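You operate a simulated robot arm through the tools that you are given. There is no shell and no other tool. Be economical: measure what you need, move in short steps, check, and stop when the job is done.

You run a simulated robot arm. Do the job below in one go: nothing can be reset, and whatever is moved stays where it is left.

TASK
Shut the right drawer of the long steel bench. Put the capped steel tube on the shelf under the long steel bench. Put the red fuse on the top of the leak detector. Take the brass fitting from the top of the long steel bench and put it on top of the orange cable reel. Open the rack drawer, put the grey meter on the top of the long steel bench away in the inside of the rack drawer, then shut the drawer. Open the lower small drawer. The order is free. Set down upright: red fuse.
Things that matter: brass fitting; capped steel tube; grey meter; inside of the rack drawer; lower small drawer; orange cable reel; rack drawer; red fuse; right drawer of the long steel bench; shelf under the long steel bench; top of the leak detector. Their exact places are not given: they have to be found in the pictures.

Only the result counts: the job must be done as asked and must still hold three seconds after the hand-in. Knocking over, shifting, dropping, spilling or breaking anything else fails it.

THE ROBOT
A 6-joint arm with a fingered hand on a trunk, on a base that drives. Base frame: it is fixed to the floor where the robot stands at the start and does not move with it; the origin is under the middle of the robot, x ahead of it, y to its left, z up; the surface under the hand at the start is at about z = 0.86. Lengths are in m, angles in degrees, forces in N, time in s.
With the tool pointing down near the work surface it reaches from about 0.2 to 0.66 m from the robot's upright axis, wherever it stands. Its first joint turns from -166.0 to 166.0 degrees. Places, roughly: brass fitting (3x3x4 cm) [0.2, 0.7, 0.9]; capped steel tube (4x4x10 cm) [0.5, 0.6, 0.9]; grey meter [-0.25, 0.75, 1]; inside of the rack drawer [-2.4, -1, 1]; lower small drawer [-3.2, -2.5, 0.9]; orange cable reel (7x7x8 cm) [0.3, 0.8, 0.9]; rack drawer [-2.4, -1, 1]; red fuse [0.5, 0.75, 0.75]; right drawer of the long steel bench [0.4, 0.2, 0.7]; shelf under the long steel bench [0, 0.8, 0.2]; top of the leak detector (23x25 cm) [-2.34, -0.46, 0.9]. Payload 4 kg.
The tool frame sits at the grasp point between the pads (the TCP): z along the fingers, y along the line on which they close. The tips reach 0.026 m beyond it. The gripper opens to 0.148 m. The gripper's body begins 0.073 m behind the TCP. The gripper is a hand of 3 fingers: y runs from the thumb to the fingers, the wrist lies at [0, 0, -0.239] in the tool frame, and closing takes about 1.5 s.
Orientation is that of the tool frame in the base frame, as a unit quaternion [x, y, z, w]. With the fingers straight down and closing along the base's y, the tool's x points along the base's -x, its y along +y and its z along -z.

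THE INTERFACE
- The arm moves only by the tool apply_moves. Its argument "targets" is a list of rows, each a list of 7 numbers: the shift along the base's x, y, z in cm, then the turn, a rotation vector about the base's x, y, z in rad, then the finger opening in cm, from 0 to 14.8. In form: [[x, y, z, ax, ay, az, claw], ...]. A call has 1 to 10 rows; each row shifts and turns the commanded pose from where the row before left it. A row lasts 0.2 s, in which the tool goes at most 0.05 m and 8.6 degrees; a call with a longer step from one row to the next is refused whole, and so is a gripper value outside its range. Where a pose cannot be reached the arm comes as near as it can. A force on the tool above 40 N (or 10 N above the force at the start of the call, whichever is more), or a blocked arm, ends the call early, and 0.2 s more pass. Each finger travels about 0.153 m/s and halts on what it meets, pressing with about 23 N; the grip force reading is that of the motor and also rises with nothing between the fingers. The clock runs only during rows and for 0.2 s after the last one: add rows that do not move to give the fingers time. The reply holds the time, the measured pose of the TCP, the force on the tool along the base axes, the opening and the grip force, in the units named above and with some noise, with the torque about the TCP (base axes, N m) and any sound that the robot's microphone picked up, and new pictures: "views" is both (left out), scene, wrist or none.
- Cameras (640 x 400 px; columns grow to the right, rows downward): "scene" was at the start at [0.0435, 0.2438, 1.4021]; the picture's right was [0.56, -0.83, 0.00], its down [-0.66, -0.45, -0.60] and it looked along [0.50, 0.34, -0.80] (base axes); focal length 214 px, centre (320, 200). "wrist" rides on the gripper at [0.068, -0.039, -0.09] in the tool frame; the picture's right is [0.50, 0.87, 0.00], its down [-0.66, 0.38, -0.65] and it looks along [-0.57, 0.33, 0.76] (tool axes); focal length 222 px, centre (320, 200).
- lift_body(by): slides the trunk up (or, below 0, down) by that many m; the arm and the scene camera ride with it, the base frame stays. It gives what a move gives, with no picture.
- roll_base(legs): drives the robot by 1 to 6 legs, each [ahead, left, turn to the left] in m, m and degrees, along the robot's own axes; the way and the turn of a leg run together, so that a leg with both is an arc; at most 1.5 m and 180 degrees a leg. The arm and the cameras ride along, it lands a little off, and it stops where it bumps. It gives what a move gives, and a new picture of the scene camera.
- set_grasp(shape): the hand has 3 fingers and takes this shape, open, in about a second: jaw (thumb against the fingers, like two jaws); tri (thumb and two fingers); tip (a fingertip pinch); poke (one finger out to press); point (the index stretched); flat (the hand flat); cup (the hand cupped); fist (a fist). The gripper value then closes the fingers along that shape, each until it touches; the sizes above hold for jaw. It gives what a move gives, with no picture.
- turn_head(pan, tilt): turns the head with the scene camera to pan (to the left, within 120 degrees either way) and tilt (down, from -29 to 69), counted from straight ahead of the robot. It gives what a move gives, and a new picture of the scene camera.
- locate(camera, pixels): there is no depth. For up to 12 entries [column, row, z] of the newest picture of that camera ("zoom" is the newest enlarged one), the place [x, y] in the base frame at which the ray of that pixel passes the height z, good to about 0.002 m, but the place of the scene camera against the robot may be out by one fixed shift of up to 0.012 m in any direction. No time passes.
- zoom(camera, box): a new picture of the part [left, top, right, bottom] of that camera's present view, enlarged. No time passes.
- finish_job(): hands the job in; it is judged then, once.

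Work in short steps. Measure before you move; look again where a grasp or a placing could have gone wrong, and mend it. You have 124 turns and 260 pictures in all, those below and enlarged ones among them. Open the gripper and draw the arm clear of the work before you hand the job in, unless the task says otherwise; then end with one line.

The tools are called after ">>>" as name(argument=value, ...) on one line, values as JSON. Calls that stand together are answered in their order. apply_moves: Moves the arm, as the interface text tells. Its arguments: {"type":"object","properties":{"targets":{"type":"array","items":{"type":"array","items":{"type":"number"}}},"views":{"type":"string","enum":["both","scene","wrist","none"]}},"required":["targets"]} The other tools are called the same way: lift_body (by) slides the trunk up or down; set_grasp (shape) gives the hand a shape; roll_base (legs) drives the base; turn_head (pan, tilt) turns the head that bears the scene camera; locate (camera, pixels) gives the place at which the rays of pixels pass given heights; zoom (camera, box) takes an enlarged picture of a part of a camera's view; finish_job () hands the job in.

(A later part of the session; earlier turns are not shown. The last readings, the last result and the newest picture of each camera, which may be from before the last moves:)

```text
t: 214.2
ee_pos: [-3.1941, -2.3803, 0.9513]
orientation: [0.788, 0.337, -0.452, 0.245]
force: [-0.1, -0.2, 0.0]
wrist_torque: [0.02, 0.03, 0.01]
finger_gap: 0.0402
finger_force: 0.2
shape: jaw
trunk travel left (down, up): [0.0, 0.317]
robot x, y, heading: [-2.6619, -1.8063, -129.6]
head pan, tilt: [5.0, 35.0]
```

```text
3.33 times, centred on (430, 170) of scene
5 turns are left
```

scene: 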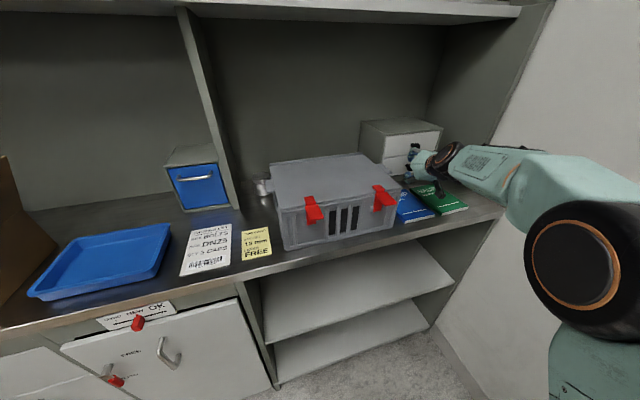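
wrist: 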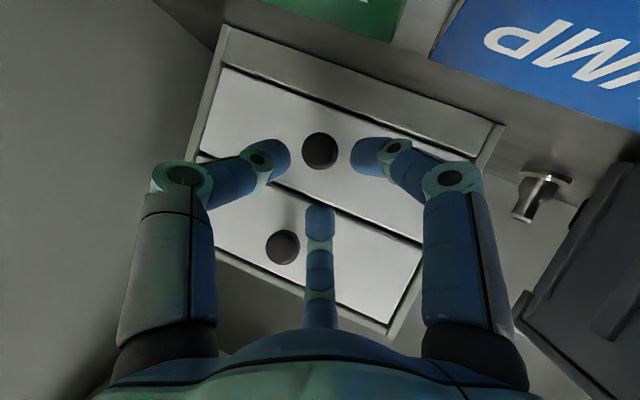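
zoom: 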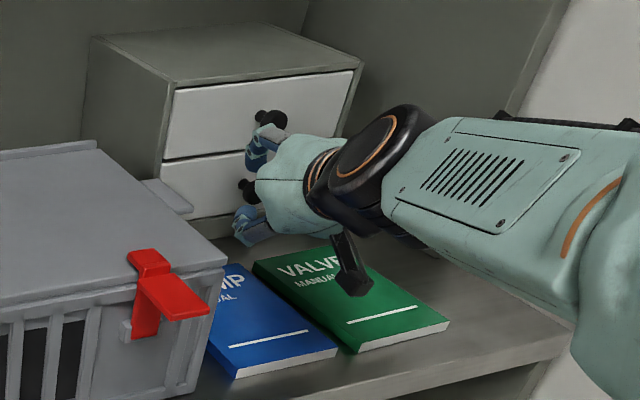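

The knob is dead ahead on the tool axis. Few turns remain, so I batch: grip, pull the drawer, release, retract, then drive back to the bench by the meter and take measuring pictures.

>>> apply_moves(targets=[[-0.5, -0.63, -0.42, 0, 0, 0, 4], [-0.5, -0.63, -0.42, 0, 0, 0, 4], [-0.5, -0.63, -0.42, 0, 0, 0, 4], [-0.5, -0.63, -0.42, 0, 0, 0, 4], [0, 0, 0, 0, 0, 0, 2.5], [0, 0, 0, 0, 0, 0, 1], [0, 0, 0, 0, 0, 0, 0], [0, 0, 0, 0, 0, 0, 0], [0, 0, 0, 0, 0, 0, 0]], views="wrist")

>>> roll_base(legs=[[-0.111, -0.044, 0]])

>>> apply_moves(targets=[[0, 0, 0, 0, 0, 0, 2.5], [0, 0, 0, 0, 0, 0, 4.5], [0, 0, 0, 0, 0, 0, 6], [0, 0, 0, 0, 0, 0, 6], [1.1, 1.4, 0.95, 0, 0, 0, 6], [1.1, 1.4, 0.95, 0, 0, 0, 6], [1.1, 1.4, 0.95, 0, 0, 0, 6], [1.1, 1.4, 0.95, 0, 0, 0, 6]], views="both")

>>> lift_body(by=0.15)

>>> apply_moves(targets=[[2.3, 2.8, 1.2, 0.0924, -0.0764, 0, 8], [2.3, 2.8, 1.2, 0.0924, -0.0764, 0, 8], [2.3, 2.8, 1.2, 0.0924, -0.0764, 0, 8], [2.3, 2.8, 1.2, 0.0924, -0.0764, 0, 8], [2.3, 2.8, 1.2, 0.0924, -0.0764, 0, 8], [2.3, 2.8, 1.2, 0.0924, -0.0764, 0, 8], [2.3, 2.8, 1.2, 0.0924, -0.0764, 0, 8], [2.3, 2.8, 1.2, 0.0924, -0.0764, 0, 8], [2.3, 2.8, 1.2, 0.0924, -0.0764, 0, 8]], views="scene")

>>> roll_base(legs=[[-0.32, 0.79, 0], [0, 0, -157.4], [1.5, 0, 0], [0.76, 0, 0], [0, -0.73, 0], [0.24, 0, 0]])

>>> turn_head(pan=0, tilt=50)

>>> apply_moves(targets=[[1.0, 3.3, 0, 0, 0, 0, 11], [1.0, 3.3, 0, 0, 0, 0, 11], [0, 0, 0, 0, 0, 0, 11]])

>>> locate(camera="scene", pixels=[[200, 120, 0.89], [280, 120, 0.89], [360, 120, 0.89], [440, 120, 0.89], [200, 180, 0.89], [280, 180, 0.89], [360, 180, 0.89], [440, 180, 0.89], [200, 240, 0.89], [280, 240, 0.89], [360, 240, 0.89], [440, 240, 0.89]])

>>> locate(camera="wrist", pixels=[[200, 40, 0.89], [280, 40, 0.89], [360, 40, 0.89], [440, 40, 0.89], [200, 110, 0.89], [280, 110, 0.89], [360, 110, 0.89], [440, 110, 0.89], [200, 180, 0.89], [280, 180, 0.89], [360, 180, 0.89], [440, 180, 0.89]])

```text
t: 216.2
ee_pos: [-3.2138, -2.4039, 0.9362]
orientation: [0.789, 0.337, -0.452, 0.245]
force: [-1.2, -0.3, 0.6]
wrist_torque: [-0.02, 0.03, -0.01]
finger_gap: 0.0186
finger_force: 22.9
shape: jaw
trunk travel left (down, up): [0.0, 0.317]
robot x, y, heading: [-2.6618, -1.8062, -129.8]
head pan, tilt: [5.0, 35.0]
```

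wrist: 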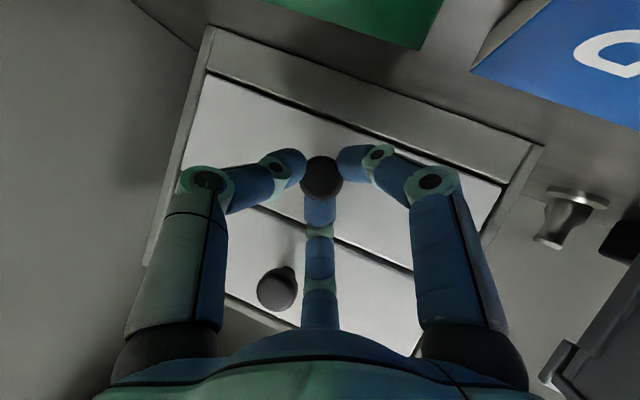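

```text
t: 217.4
ee_pos: [-3.1734, -2.2937, 0.9376]
orientation: [0.788, 0.339, -0.451, 0.245]
force: [-0.9, -0.2, -0.3]
wrist_torque: [0.04, -0.02, -0.02]
finger_gap: 0.0145
finger_force: 22.9
shape: jaw
trunk travel left (down, up): [0.0, 0.317]
robot x, y, heading: [-2.6218, -1.6917, -129.3]
head pan, tilt: [5.0, 35.0]
```

scene: 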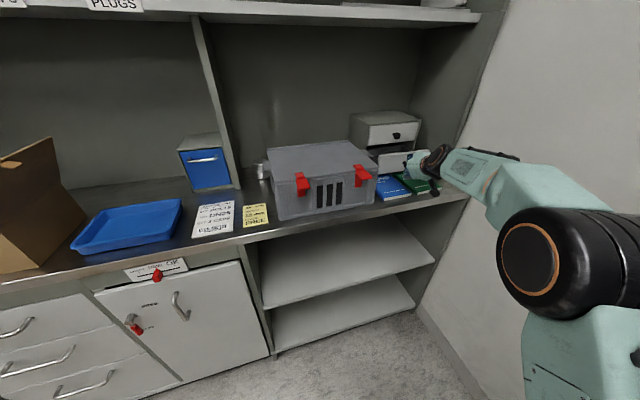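

```text
t: 219.2
ee_pos: [-3.1287, -2.2372, 0.9752]
orientation: [0.787, 0.34, -0.451, 0.247]
force: [0.3, -0.5, -0.4]
wrist_torque: [0.02, -0.02, 0.01]
finger_gap: 0.0598
finger_force: 0.0
shape: jaw
trunk travel left (down, up): [0.0, 0.317]
robot x, y, heading: [-2.6215, -1.6886, -129.4]
head pan, tilt: [5.0, 35.0]
```

scene: 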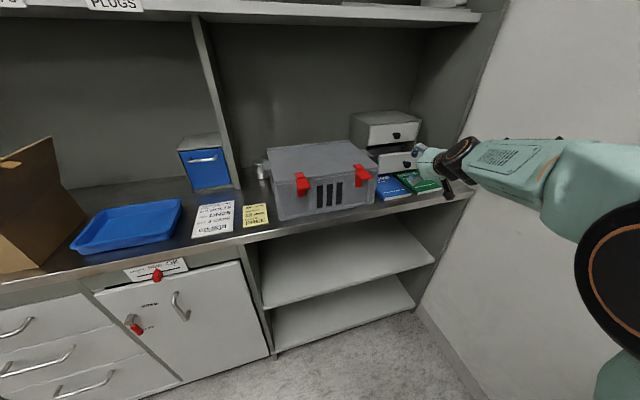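
wrist: 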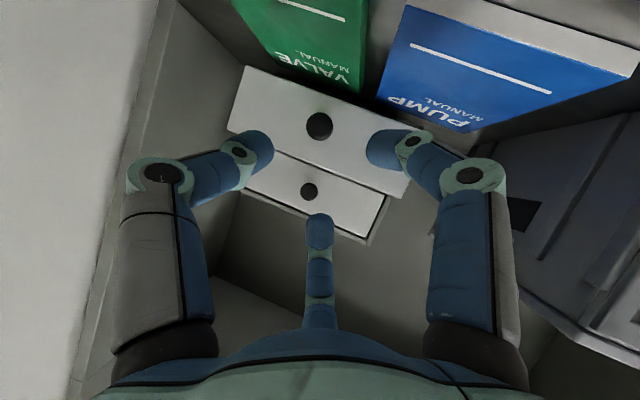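

```text
t: 220.9
ee_pos: [-3.1302, -2.2368, 1.125]
orientation: [0.788, 0.34, -0.451, 0.246]
force: [0.3, 0.2, 0.1]
wrist_torque: [-0.01, -0.01, 0.01]
finger_gap: 0.0597
finger_force: 0.1
shape: jaw
trunk travel left (down, up): [-0.15, 0.167]
robot x, y, heading: [-2.6227, -1.6874, -129.1]
head pan, tilt: [5.0, 35.0]
```

```text
t: 222.9
ee_pos: [-2.9232, -1.9856, 1.2341]
orientation: [0.921, 0.39, 0.006, 0.01]
force: [0.5, -0.4, -0.2]
wrist_torque: [0.04, -0.02, 0.01]
finger_gap: 0.0797
finger_force: 0.1
shape: jaw
trunk travel left (down, up): [-0.15, 0.167]
robot x, y, heading: [-2.6234, -1.69, -129.2]
head pan, tilt: [5.0, 35.0]
```

scene: 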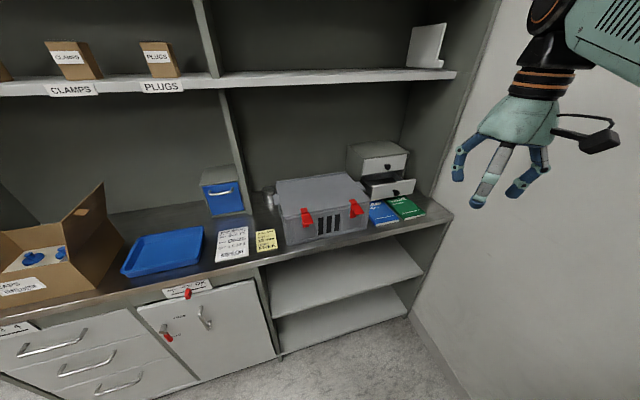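

```text
t: 255.2
ee_pos: [-0.2918, 0.6573, 1.233]
orientation: [-0.571, 0.821, 0.008, -0.007]
force: [1.0, 0.0, -0.4]
wrist_torque: [0.01, -0.01, 0.02]
finger_gap: 0.0795
finger_force: 0.0
shape: jaw
trunk travel left (down, up): [-0.15, 0.167]
robot x, y, heading: [-0.4448, 0.2612, 74.3]
head pan, tilt: [5.0, 35.0]
```

scene: 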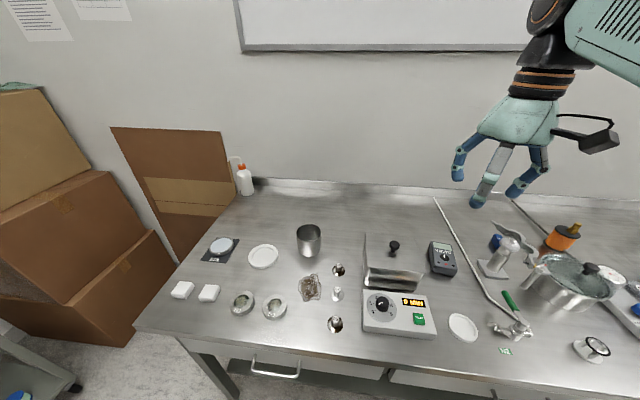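

```text
t: 255.9
ee_pos: [-0.2913, 0.6572, 1.2332]
orientation: [-0.572, 0.82, 0.009, -0.007]
force: [0.9, 0.7, 0.1]
wrist_torque: [0.06, 0.0, 0.02]
finger_gap: 0.0797
finger_force: 0.2
shape: jaw
trunk travel left (down, up): [-0.15, 0.167]
robot x, y, heading: [-0.4419, 0.2647, 74.7]
head pan, tilt: [0.0, 50.0]
```

scene: 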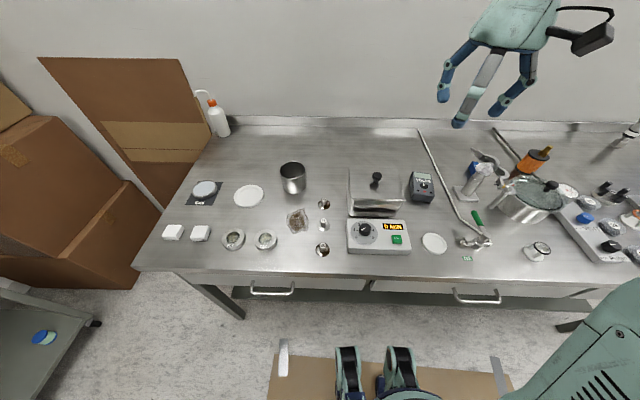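

```text
t: 256.7
ee_pos: [-0.2721, 0.7211, 1.2326]
orientation: [-0.571, 0.821, 0.009, -0.006]
force: [-0.6, -0.1, -1.0]
wrist_torque: [0.03, 0.03, 0.0]
finger_gap: 0.1093
finger_force: 0.0
shape: jaw
trunk travel left (down, up): [-0.15, 0.167]
robot x, y, heading: [-0.4452, 0.2625, 74.3]
head pan, tilt: [0.0, 50.0]
```

scene: 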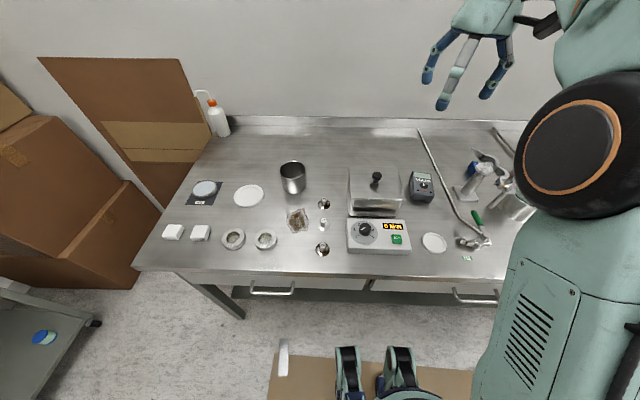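
wrist: 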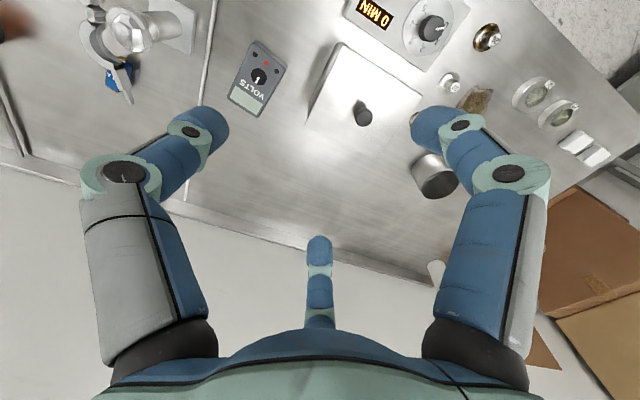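

```text
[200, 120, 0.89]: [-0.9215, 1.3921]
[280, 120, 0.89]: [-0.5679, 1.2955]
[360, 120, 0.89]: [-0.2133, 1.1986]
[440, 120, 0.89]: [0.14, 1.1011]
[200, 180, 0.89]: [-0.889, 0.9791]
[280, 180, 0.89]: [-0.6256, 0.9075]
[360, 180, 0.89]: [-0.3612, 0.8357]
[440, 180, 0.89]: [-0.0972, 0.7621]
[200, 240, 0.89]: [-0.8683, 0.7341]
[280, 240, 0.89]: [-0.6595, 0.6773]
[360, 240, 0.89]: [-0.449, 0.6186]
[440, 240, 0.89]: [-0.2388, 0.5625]
```

```text
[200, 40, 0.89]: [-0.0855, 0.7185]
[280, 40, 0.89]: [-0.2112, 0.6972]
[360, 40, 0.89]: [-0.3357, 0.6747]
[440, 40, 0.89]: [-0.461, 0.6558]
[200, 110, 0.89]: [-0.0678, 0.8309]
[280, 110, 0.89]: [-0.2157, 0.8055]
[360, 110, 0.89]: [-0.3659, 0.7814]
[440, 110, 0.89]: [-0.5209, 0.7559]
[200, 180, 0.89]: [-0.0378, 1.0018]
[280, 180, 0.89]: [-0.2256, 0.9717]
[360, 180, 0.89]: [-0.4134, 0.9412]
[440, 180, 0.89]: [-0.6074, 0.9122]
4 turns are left
```

The lower small drawer is open and the robot is at the bench. The meter's centre works out to (-0.175,0.760), long axis ~63°. I grip it across its width, lift, raise the trunk, drive back to the rack and take measuring pictures over the open drawer.

>>> apply_moves(targets=[[2.9, 1.47, -1, 0, 0, -0.058, 9.5], [2.9, 1.47, -1, 0, 0, -0.057, 9.5], [2.9, 1.46, -1, 0, 0, 0, 9.5], [0, 0, -4.5, 0, 0, 0, 9.5], [0, 0, -4.5, 0, 0, 0, 9.5], [0, 0, -4.5, 0, 0, 0, 9.5], [0, 0, -4.5, 0, 0, 0, 9.5], [0, 0, -4.5, 0, 0, 0, 9.5], [0, 0, -4.5, 0, 0, 0, 9.5], [0, 0, -3.7, 0, 0, 0, 9.5]], views="wrist")

>>> apply_moves(targets=[[0, 0, 0, 0, 0, 0, 8], [0, 0, 0, 0, 0, 0, 6.5], [0, 0, 0, 0, 0, 0, 5], [0, 0, 0, 0, 0, 0, 3], [0, 0, 0, 0, 0, 0, 1], [0, 0, 0, 0, 0, 0, 0], [0, 0, 0, 0, 0, 0, 0], [0, 0, 0, 0, 0, 0, 0]], views="wrist")

>>> apply_moves(targets=[[0, 0, 2, 0, 0, 0, 0], [0, 0, 3, 0, 0, 0, 0], [0, 0, 4.2, 0, 0, 0, 0], [0, 0, 4.2, 0, 0, 0, 0], [0, 0, 4.2, 0, 0, 0, 0], [0, 0, 4.2, 0, 0, 0, 0], [0, 0, 4.2, 0, 0, 0, 0], [0, 0, 4.2, 0, 0, 0, 0]], views="both")

>>> lift_body(by=0.16)

>>> roll_base(legs=[[-0.26, 0, 0], [0, 0.63, 0], [0, 0, 87.7], [0, 0.83, 0], [0, 0.83, 0]])

>>> turn_head(pan=-10, tilt=45)

>>> apply_moves(targets=[[0, 0, 0.2, 0, 0, 0, 0]], views="wrist")

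>>> locate(camera="wrist", pixels=[[160, 40, 1.03], [240, 40, 1.03], [320, 40, 1.03], [400, 40, 1.03], [480, 40, 1.03], [160, 110, 1.03], [240, 110, 1.03], [320, 110, 1.03], [400, 110, 1.03], [480, 110, 1.03], [320, 180, 1.03], [480, 180, 1.03]])

>>> locate(camera="scene", pixels=[[240, 100, 1.15], [320, 100, 1.15], [400, 100, 1.15], [480, 100, 1.15], [240, 170, 1.15], [320, 170, 1.15], [400, 170, 1.15], [480, 170, 1.15], [240, 240, 1.15], [320, 240, 1.15], [400, 240, 1.15], [480, 240, 1.15]])

```text
t: 259.1
ee_pos: [-0.1924, 0.7542, 0.8867]
orientation: [-0.524, 0.852, 0.014, 0.003]
force: [-0.8, -2.1, 22.4]
wrist_torque: [-0.81, -0.27, -0.05]
finger_gap: 0.0954
finger_force: 0.1
shape: jaw
out of reach, approached as far as the arm can: row 2, 3
trunk travel left (down, up): [-0.15, 0.167]
robot x, y, heading: [-0.4422, 0.2643, 74.6]
head pan, tilt: [0.0, 50.0]
stopped in row 10: the force on the tool passed its limit at 45 N (the readings are from after the stop); the commanded pose is now the measured one
```

wrist: 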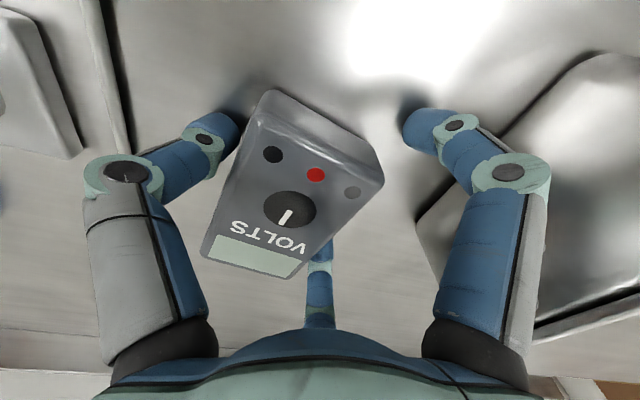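

```text
t: 260.3
ee_pos: [-0.1935, 0.7539, 0.8863]
orientation: [-0.525, 0.851, 0.012, 0.003]
force: [1.5, -4.3, 13.9]
wrist_torque: [-0.61, -0.82, -0.18]
finger_gap: 0.0726
finger_force: 23.0
shape: jaw
trunk travel left (down, up): [-0.15, 0.167]
robot x, y, heading: [-0.4443, 0.2651, 74.3]
head pan, tilt: [0.0, 50.0]
stopped in row 5: the force on the tool passed its limit at 40 N (the readings are from after the stop); the commanded pose is now the measured one
```

wrist: 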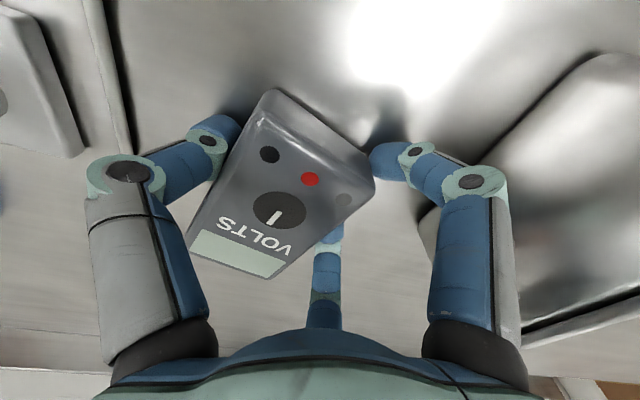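

```text
t: 262.1
ee_pos: [-0.192, 0.755, 1.1842]
orientation: [-0.524, 0.852, 0.012, 0.0]
force: [0.1, -0.2, -1.9]
wrist_torque: [-0.04, 0.05, -0.02]
finger_gap: 0.072
finger_force: 22.4
shape: jaw
trunk travel left (down, up): [-0.15, 0.167]
robot x, y, heading: [-0.4484, 0.2647, 74.5]
head pan, tilt: [0.0, 50.0]
```

scene: 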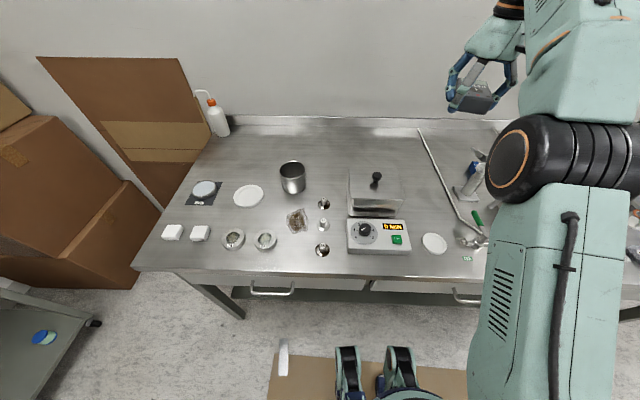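
wrist: 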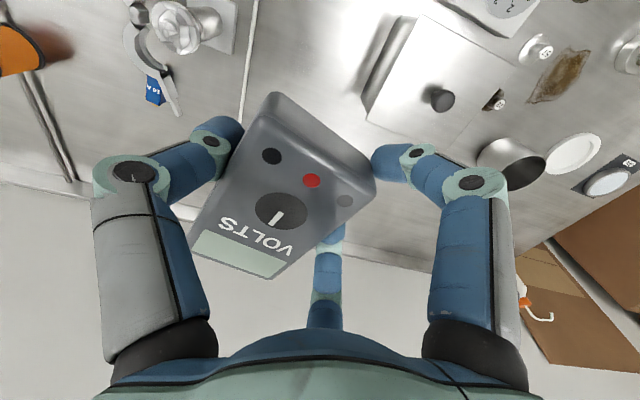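

```text
t: 263.9
ee_pos: [-0.1914, 0.7549, 1.3462]
orientation: [-0.524, 0.851, 0.014, 0.001]
force: [-0.5, -0.5, -2.4]
wrist_torque: [0.0, 0.05, 0.03]
finger_gap: 0.0721
finger_force: 22.6
shape: jaw
trunk travel left (down, up): [-0.31, 0.007]
robot x, y, heading: [-0.4451, 0.2624, 74.7]
head pan, tilt: [0.0, 50.0]
```

```text
t: 289.7
ee_pos: [-2.0919, -1.1737, 1.3463]
orientation: [0.973, -0.232, -0.01, 0.009]
force: [0.3, 0.3, -2.0]
wrist_torque: [-0.09, -0.05, -0.03]
finger_gap: 0.0716
finger_force: 23.1
shape: jaw
trunk travel left (down, up): [-0.31, 0.007]
robot x, y, heading: [-1.6027, -1.4282, 164.6]
head pan, tilt: [0.0, 50.0]
```

scene: 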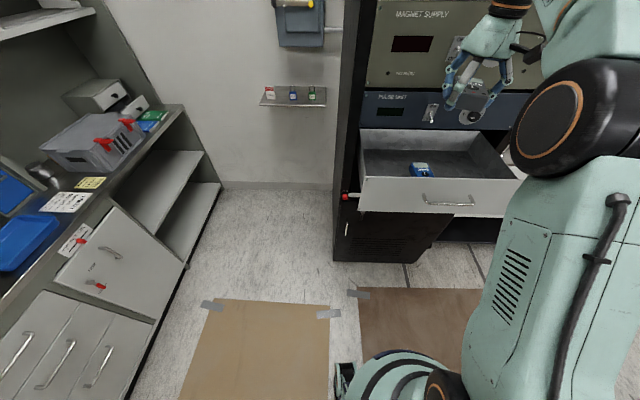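

```text
t: 290.4
ee_pos: [-2.093, -1.1741, 1.3473]
orientation: [0.973, -0.232, -0.01, 0.008]
force: [-0.1, -0.5, -3.0]
wrist_torque: [-0.1, -0.05, 0.03]
finger_gap: 0.0715
finger_force: 23.1
shape: jaw
trunk travel left (down, up): [-0.31, 0.007]
robot x, y, heading: [-1.6007, -1.4286, 164.5]
head pan, tilt: [-10.0, 45.0]
```

scene: 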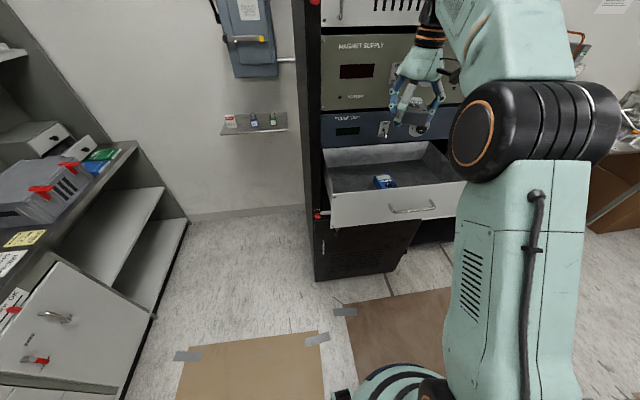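

```text
t: 290.9
ee_pos: [-2.0913, -1.1734, 1.3481]
orientation: [0.973, -0.232, -0.01, 0.009]
force: [1.4, 0.6, -2.7]
wrist_torque: [-0.09, -0.02, -0.03]
finger_gap: 0.0719
finger_force: 23.0
shape: jaw
trunk travel left (down, up): [-0.31, 0.007]
robot x, y, heading: [-1.602, -1.4267, 164.2]
head pan, tilt: [-10.0, 45.0]
```

wrist: 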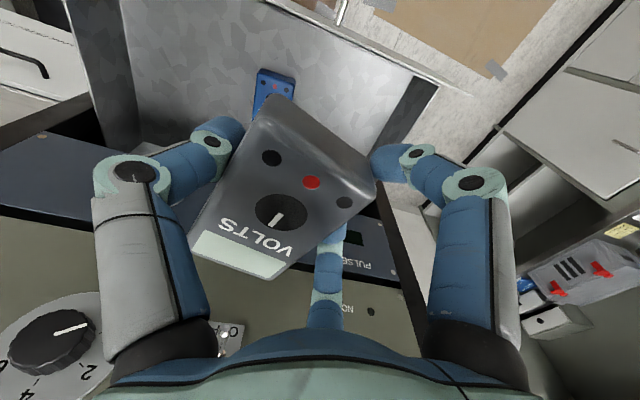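

```text
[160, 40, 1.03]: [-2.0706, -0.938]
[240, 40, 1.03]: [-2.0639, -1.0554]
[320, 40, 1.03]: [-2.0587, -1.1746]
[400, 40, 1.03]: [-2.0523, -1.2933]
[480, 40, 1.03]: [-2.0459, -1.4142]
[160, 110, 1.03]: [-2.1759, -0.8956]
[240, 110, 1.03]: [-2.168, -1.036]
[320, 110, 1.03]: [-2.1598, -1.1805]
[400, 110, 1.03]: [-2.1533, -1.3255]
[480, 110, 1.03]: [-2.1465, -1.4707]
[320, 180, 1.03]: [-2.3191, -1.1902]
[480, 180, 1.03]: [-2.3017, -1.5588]
```

```text
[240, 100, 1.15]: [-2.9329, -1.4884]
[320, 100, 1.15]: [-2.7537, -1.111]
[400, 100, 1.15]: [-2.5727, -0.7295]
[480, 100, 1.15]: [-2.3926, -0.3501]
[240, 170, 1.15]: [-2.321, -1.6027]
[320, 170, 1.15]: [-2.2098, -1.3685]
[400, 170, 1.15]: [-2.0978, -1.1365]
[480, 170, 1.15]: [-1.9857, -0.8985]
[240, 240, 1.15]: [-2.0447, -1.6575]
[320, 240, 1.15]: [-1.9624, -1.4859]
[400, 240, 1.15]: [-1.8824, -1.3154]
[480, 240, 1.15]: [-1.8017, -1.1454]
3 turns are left
```

The meter is held and over the open drawer; a blue item lies inside at t≈1.69, so I place the meter left of it (t≈1.83). I shift the base, lower to contact, release, rise, and retract the hand in front of the drawer for pushing.

>>> roll_base(legs=[[0.1, 0.095, 0]])

>>> apply_moves(targets=[[0, 0, -4.4, 0, 0, 0, 0], [0, 0, -4.4, 0, 0, 0, 0], [0, 0, -4.4, 0, 0, 0, 0], [0, 0, -4.4, 0, 0, 0, 0], [0, 0, -4.4, 0, 0, 0, 0], [0, 0, -4.4, 0, 0, 0, 0], [0, 0, -0.8, 0, 0, 0, 0], [0, 0, -0.8, 0, 0, 0, 0], [0, 0, -0.7, 0, 0, 0, 0]], views="both")

>>> apply_moves(targets=[[0, 0, -0.6, 0, 0, 0, 0], [0, 0, -0.6, 0, 0, 0, 0], [0, 0, -0.6, 0, 0, 0, 0], [0, 0, -0.5, 0, 0, 0, 0], [0, 0, -0.5, 0, 0, 0, 0], [0, 0, -0.5, 0, 0, 0, 0]], views="wrist")

>>> apply_moves(targets=[[0, 0, 0.2, 0, 0, 0, 7.4], [0, 0, 0, 0, 0, 0, 8], [0, 0, 0, 0, 0, 0, 8.8], [0, 0, 0, 0, 0, 0, 9.3], [0, 0, 0, 0, 0, 0, 9.3], [0, 0, 2, 0, 0, 0, 9.3], [0, 0, 4.4, 0, 0, 0, 9.3], [0, 0, 4.4, 0, 0, 0, 9.3], [0, 0, 4.4, 0, 0, 0, 9.3], [0, 0, 4.4, 0, 0, 0, 9.3]], views="both")

>>> apply_moves(targets=[[0, 0, 4.4, 0, 0, 0, 6], [0, 0, 4.4, 0, 0, 0, 3], [0, 0, 2, 0, 0, 0, 0], [0, 0, 0, 0, 0, 0, 0]], views="none")

>>> roll_base(legs=[[-0.1, 0, 0], [0, -0.16, -2]])

>>> apply_moves(targets=[[3.43, -1.1, 0, 0.0377, 0.116, 0, 0], [3.43, -1.1, 0, 0.0377, 0.116, 0, 0], [3.43, -1.1, 0, 0.0377, 0.116, 0, 0], [3.43, -1.1, 0, 0.0377, 0.116, 0, 0], [3.43, -1.1, 0, 0.0377, 0.116, 0, 0]], views="both")

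>>> locate(camera="scene", pixels=[[320, 170, 1.07], [400, 170, 1.07], [480, 170, 1.07], [320, 210, 1.07], [400, 210, 1.07], [480, 210, 1.07], [320, 250, 1.07], [400, 250, 1.07], [480, 250, 1.07], [320, 290, 1.07], [400, 290, 1.07], [480, 290, 1.07]])

```text
t: 292.3
ee_pos: [-2.2118, -1.2379, 1.3484]
orientation: [0.972, -0.233, -0.009, 0.009]
force: [5.6, -0.6, -2.6]
wrist_torque: [-0.06, -0.15, -0.06]
finger_gap: 0.0726
finger_force: 23.2
shape: jaw
trunk travel left (down, up): [-0.31, 0.007]
robot x, y, heading: [-1.7188, -1.4921, 164.3]
head pan, tilt: [-10.0, 45.0]
```

scene: 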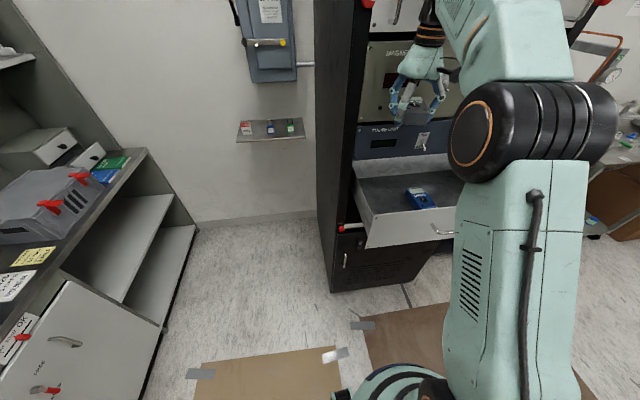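

```text
t: 294.3
ee_pos: [-2.2129, -1.2368, 1.0613]
orientation: [0.972, -0.233, -0.01, 0.008]
force: [0.3, 0.2, -2.7]
wrist_torque: [-0.1, -0.04, 0.0]
finger_gap: 0.0691
finger_force: 23.2
shape: jaw
trunk travel left (down, up): [-0.31, 0.007]
robot x, y, heading: [-1.7201, -1.4886, 164.6]
head pan, tilt: [-10.0, 45.0]
```

scene: 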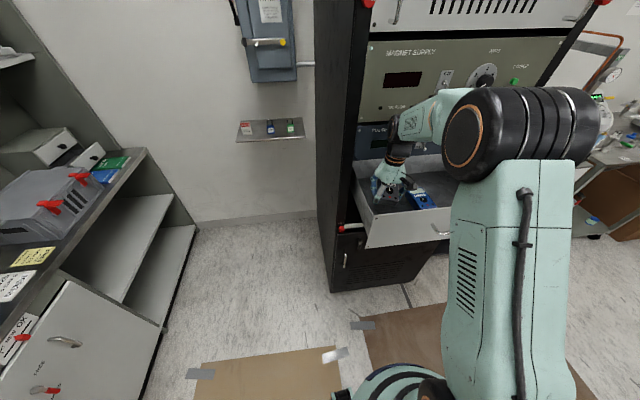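
wrist: 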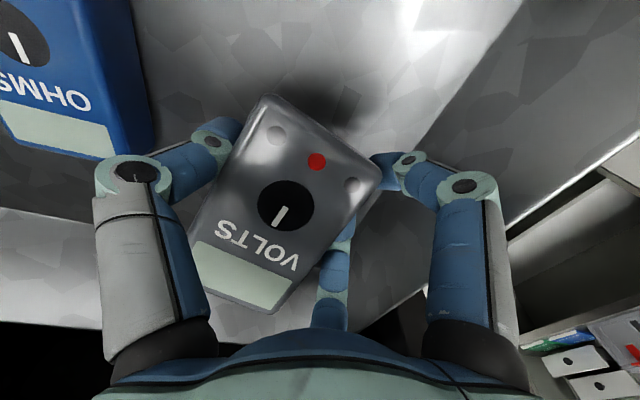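

```text
t: 295.7
ee_pos: [-2.2123, -1.2371, 1.0287]
orientation: [0.973, -0.232, -0.01, 0.008]
force: [0.8, 0.3, -1.7]
wrist_torque: [-0.05, -0.05, -0.02]
finger_gap: 0.0691
finger_force: 23.2
shape: jaw
trunk travel left (down, up): [-0.31, 0.007]
robot x, y, heading: [-1.7242, -1.4907, 164.6]
head pan, tilt: [-10.0, 45.0]
```

wrist: 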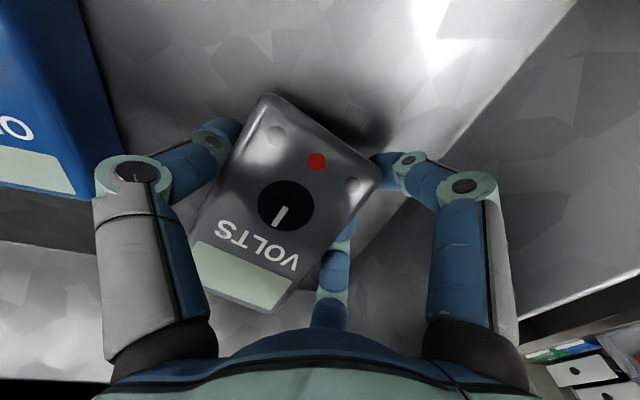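

```text
t: 297.9
ee_pos: [-2.2124, -1.2376, 1.2271]
orientation: [0.973, -0.232, -0.01, 0.008]
force: [-0.6, -0.2, 0.4]
wrist_torque: [-0.02, 0.01, 0.04]
finger_gap: 0.0926
finger_force: 0.1
shape: jaw
trunk travel left (down, up): [-0.31, 0.007]
robot x, y, heading: [-1.7199, -1.4842, 164.4]
head pan, tilt: [-10.0, 45.0]
```

scene: 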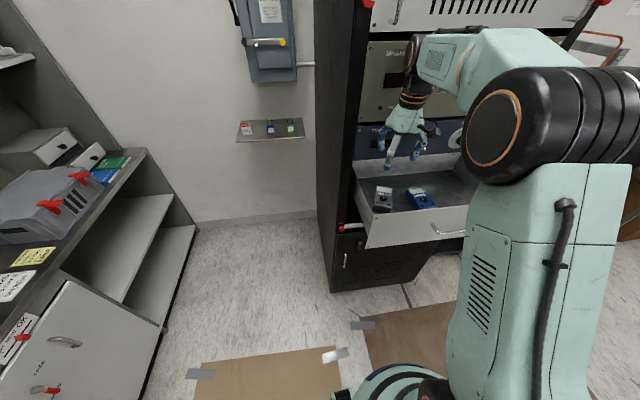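
wrist: 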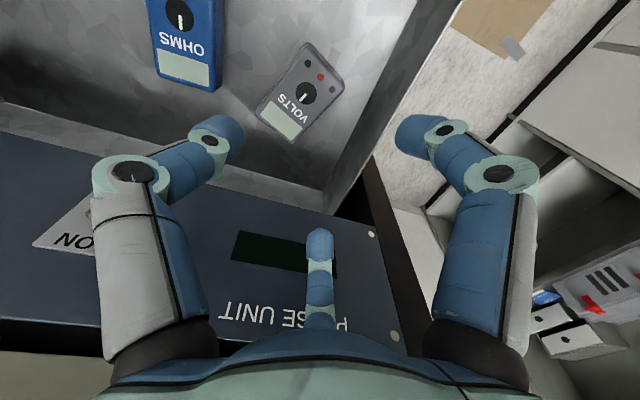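

```text
t: 298.9
ee_pos: [-2.2122, -1.2377, 1.3339]
orientation: [0.973, -0.232, -0.01, 0.008]
force: [-0.4, -0.7, 1.0]
wrist_torque: [0.01, 0.02, -0.01]
finger_gap: 0.0003
finger_force: 23.5
shape: jaw
trunk travel left (down, up): [-0.31, 0.007]
robot x, y, heading: [-1.7178, -1.4921, 164.4]
head pan, tilt: [-10.0, 45.0]
```

```text
t: 301.7
ee_pos: [-2.0606, -1.0932, 1.3333]
orientation: [0.968, -0.249, -0.011, 0.007]
force: [-0.6, 0.6, -0.4]
wrist_torque: [-0.02, 0.0, 0.0]
finger_gap: 0.0001
finger_force: 22.5
shape: jaw
trunk travel left (down, up): [-0.31, 0.007]
robot x, y, heading: [-1.576, -1.3638, 162.5]
head pan, tilt: [-10.0, 45.0]
```

scene: 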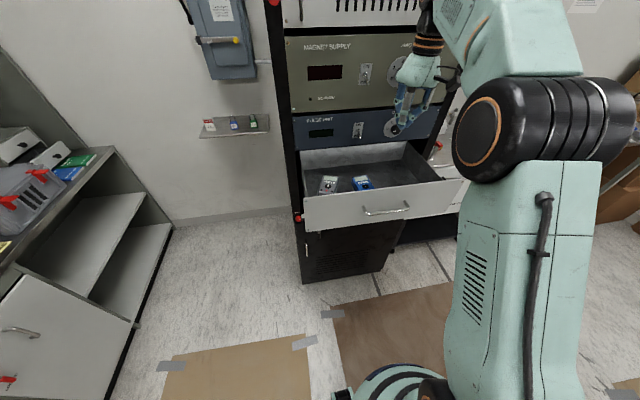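

```text
t: 302.9
ee_pos: [-1.8881, -1.1505, 1.3337]
orientation: [0.921, -0.235, -0.31, -0.013]
force: [0.4, -0.6, -0.4]
wrist_torque: [0.03, 0.0, 0.0]
finger_gap: 0.0
finger_force: 23.4
shape: jaw
trunk travel left (down, up): [-0.31, 0.007]
robot x, y, heading: [-1.5793, -1.3657, 162.6]
head pan, tilt: [-10.0, 45.0]
```

scene: 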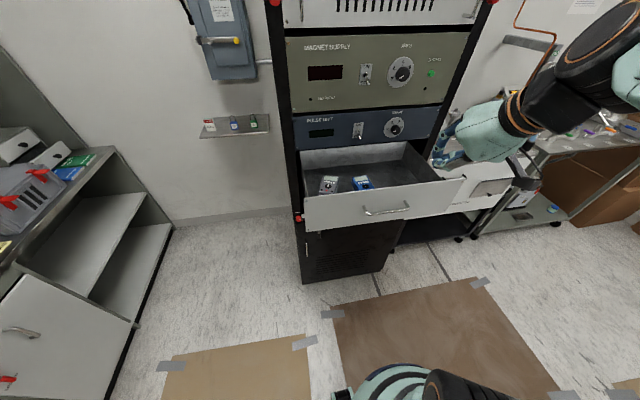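
wrist: 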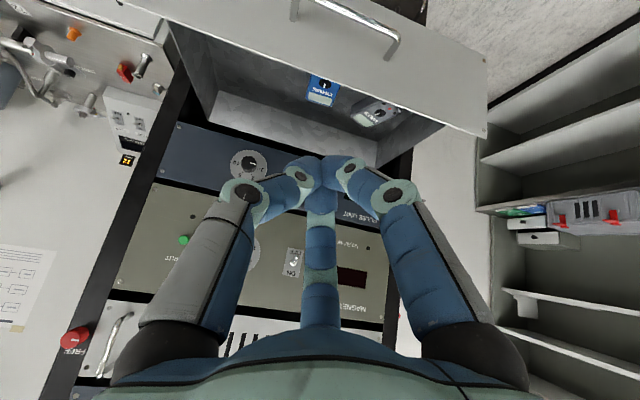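

```text
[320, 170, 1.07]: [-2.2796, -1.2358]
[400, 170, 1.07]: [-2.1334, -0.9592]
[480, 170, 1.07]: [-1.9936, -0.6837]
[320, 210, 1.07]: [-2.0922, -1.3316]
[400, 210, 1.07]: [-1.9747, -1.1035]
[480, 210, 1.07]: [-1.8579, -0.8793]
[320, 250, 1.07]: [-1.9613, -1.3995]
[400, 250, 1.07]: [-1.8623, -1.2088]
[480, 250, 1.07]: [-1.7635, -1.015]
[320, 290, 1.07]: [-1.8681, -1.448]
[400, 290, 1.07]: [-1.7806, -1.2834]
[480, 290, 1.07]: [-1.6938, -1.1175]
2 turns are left
```

The meter is in the drawer beside the blue one. Handle bar is at s≈-1.55, z≈1.07; the closed hand is 9 cm in front of it. I lower to the handle, push the drawer shut until it stops, retreat and look.

>>> apply_moves(targets=[[0, 0, -4.2, 0, 0, 0, 0], [0, 0, -4.2, 0, 0, 0, 0], [0, 0, -4.2, 0, 0, 0, 0], [0, 0, -4.2, 0, 0, 0, 0], [0, 0, -4.2, 0, 0, 0, 0], [0, 0, -4.2, 0, 0, 0, 0]], views="both")

>>> roll_base(legs=[[0.05, 0, 0]])

>>> apply_moves(targets=[[-2.4, 0.77, 0, 0, 0, 0, 0], [-2.4, 0.77, 0, 0, 0, 0, 0], [-2.4, 0.77, 0, 0, 0, 0, 0], [-2.4, 0.77, 0, 0, 0, 0, 0], [-2.4, 0.77, 0, 0, 0, 0, 0], [-2.4, 0.77, 0, 0, 0, 0, 0], [-2.4, 0.77, 0, 0, 0, 0, 0], [-2.4, 0.77, 0, 0, 0, 0, 0], [-2.4, 0.77, 0, 0, 0, 0, 0], [-2.4, 0.77, 0, 0, 0, 0, 0]], views="both")

>>> apply_moves(targets=[[-1.15, 0.37, 0, 0, 0, 0, 0], [-1.15, 0.37, 0, 0, 0, 0, 0], [-1.15, 0.37, 0, 0, 0, 0, 0], [-1.15, 0.37, 0, 0, 0, 0, 0], [-1.15, 0.37, 0, 0, 0, 0, 0], [-1.15, 0.37, 0, 0, 0, 0, 0], [-1.15, 0.37, 0, 0, 0, 0, 0], [-1.15, 0.37, 0, 0, 0, 0, 0]], views="both")

>>> apply_moves(targets=[[2.4, -0.77, 0, 0, 0, 0, 0], [2.4, -0.77, 0, 0, 0, 0, 0], [3.3, -1.07, 0, 0, 0, 0, 0], [3.3, -1.07, 0, 0, 0, 0, 0], [3.3, -1.07, 0, 0, 0, 0, 0], [3.3, -1.07, 0, 0, 0, 0, 0]], views="both")

>>> zoom(camera="scene", box=[240, 80, 500, 280])

```text
t: 304.3
ee_pos: [-1.888, -1.1495, 1.0973]
orientation: [0.922, -0.235, -0.307, -0.011]
force: [0.2, -0.1, 0.5]
wrist_torque: [-0.02, 0.01, -0.04]
finger_gap: 0.0
finger_force: 23.0
shape: jaw
out of reach, approached as far as the arm can: row 6
trunk travel left (down, up): [-0.31, 0.007]
robot x, y, heading: [-1.5807, -1.3638, 162.7]
head pan, tilt: [-10.0, 45.0]
```

scene: 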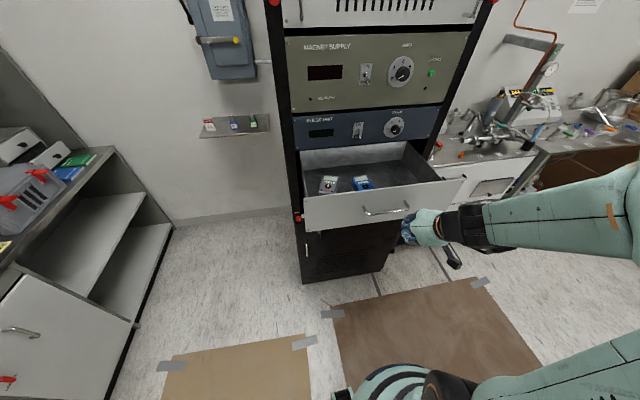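
wrist: 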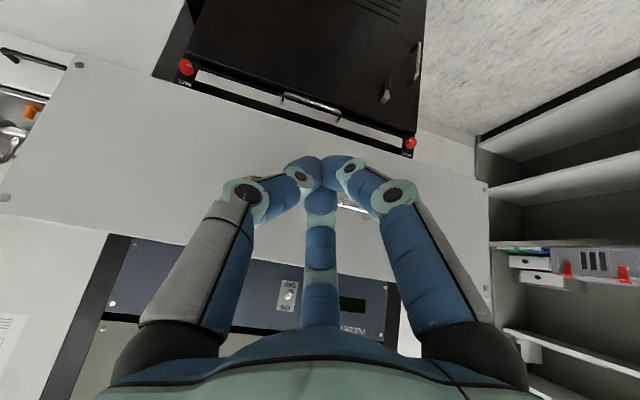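

```text
t: 305.2
ee_pos: [-1.9334, -1.136, 1.096]
orientation: [0.922, -0.235, -0.306, -0.011]
force: [-0.8, 0.2, -0.3]
wrist_torque: [-0.02, 0.01, 0.0]
finger_gap: 0.0
finger_force: 23.3
shape: jaw
trunk travel left (down, up): [-0.31, 0.007]
robot x, y, heading: [-1.6278, -1.3485, 162.3]
head pan, tilt: [-10.0, 45.0]
```

scene: 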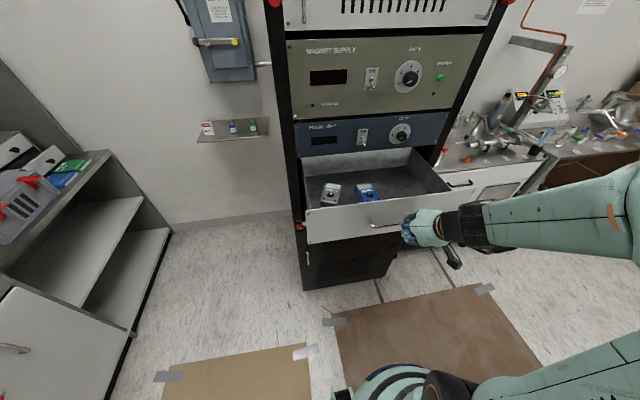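

```text
t: 307.4
ee_pos: [-2.1773, -1.0579, 1.098]
orientation: [0.923, -0.234, -0.306, -0.01]
force: [0.5, 0.5, 0.0]
wrist_torque: [0.01, -0.02, 0.01]
finger_gap: 0.0001
finger_force: 22.8
shape: jaw
trunk travel left (down, up): [-0.31, 0.007]
robot x, y, heading: [-1.624, -1.3426, 162.3]
head pan, tilt: [-10.0, 45.0]
```

scene: 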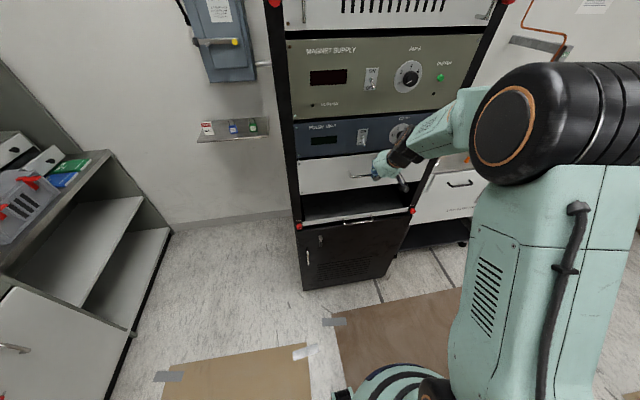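
wrist: 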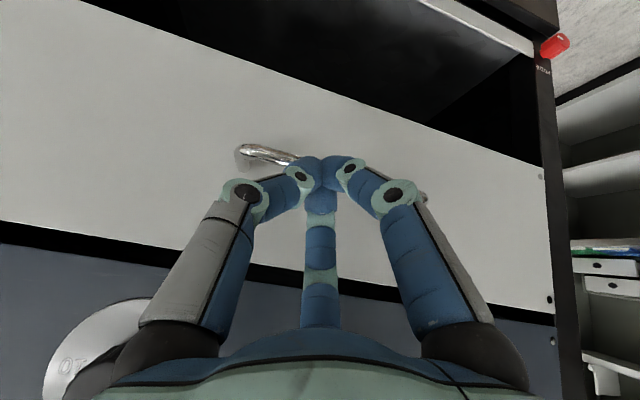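

```text
t: 308.6
ee_pos: [-2.2175, -1.0408, 1.0954]
orientation: [0.924, -0.237, -0.299, -0.009]
force: [24.3, -4.2, 0.0]
wrist_torque: [-0.07, -0.29, 0.19]
finger_gap: 0.0
finger_force: 23.4
shape: jaw
trunk travel left (down, up): [-0.31, 0.007]
robot x, y, heading: [-1.6225, -1.3492, 162.4]
head pan, tilt: [-10.0, 45.0]
stopped in row 5: the force on the tool passed its limit at 61 N (the readings are from after the stop); the commanded pose is now the measured one
```

scene: 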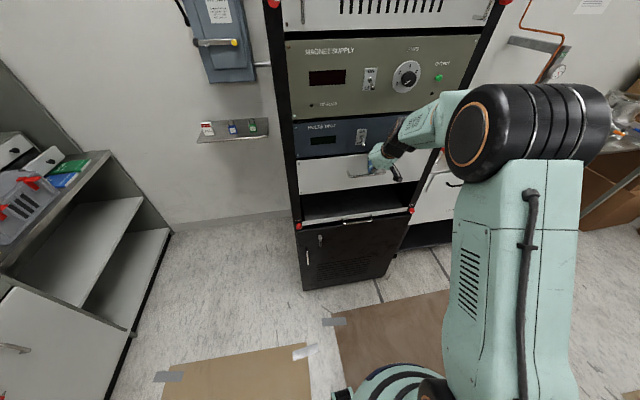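
wrist: 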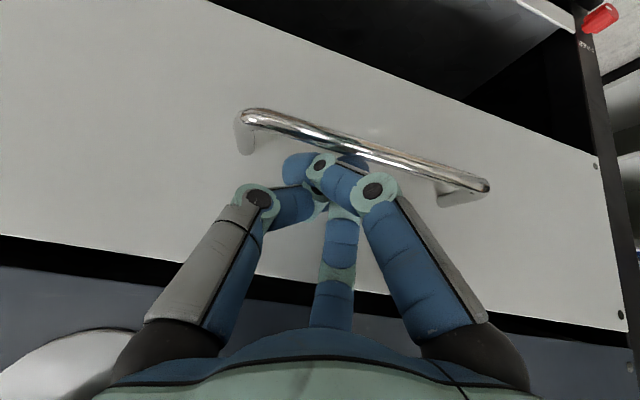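

```text
t: 310.0
ee_pos: [-2.0393, -1.1005, 1.0966]
orientation: [0.924, -0.236, -0.302, -0.009]
force: [1.1, -0.6, 1.4]
wrist_torque: [0.0, 0.02, 0.0]
finger_gap: 0.0
finger_force: 22.9
shape: jaw
trunk travel left (down, up): [-0.31, 0.007]
robot x, y, heading: [-1.6263, -1.3482, 162.6]
head pan, tilt: [-10.0, 45.0]
```

scene: 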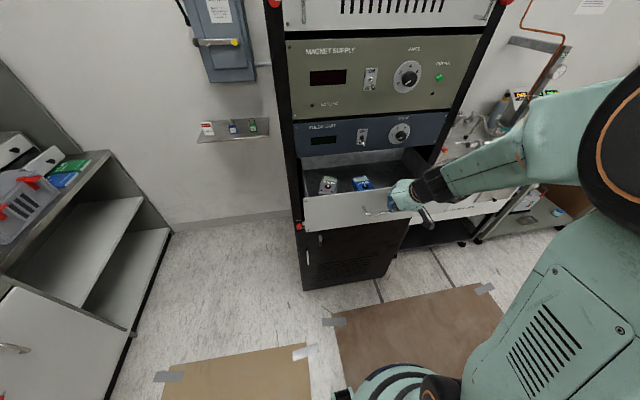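
wrist: 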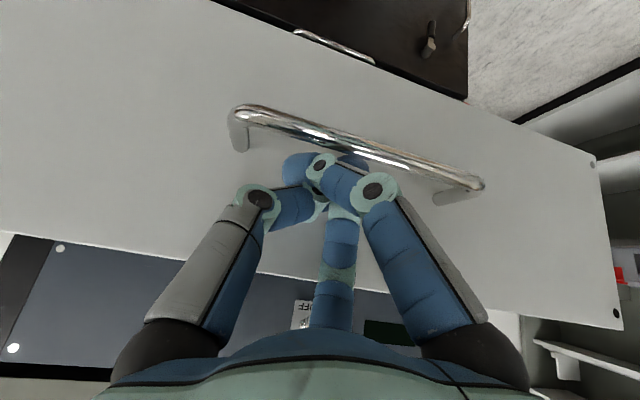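

```text
2.00 times, centred on (370, 180) of scene
1 turns are left
```

zoom: 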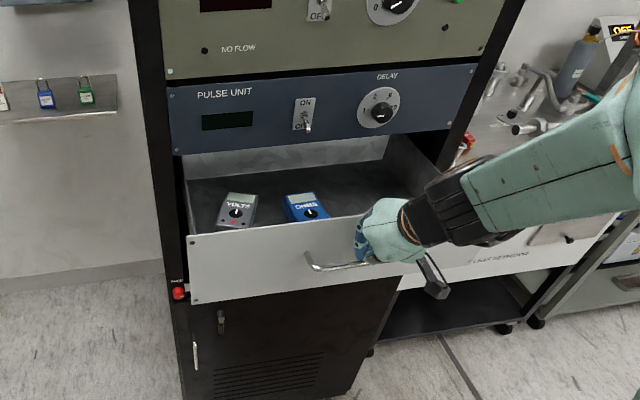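

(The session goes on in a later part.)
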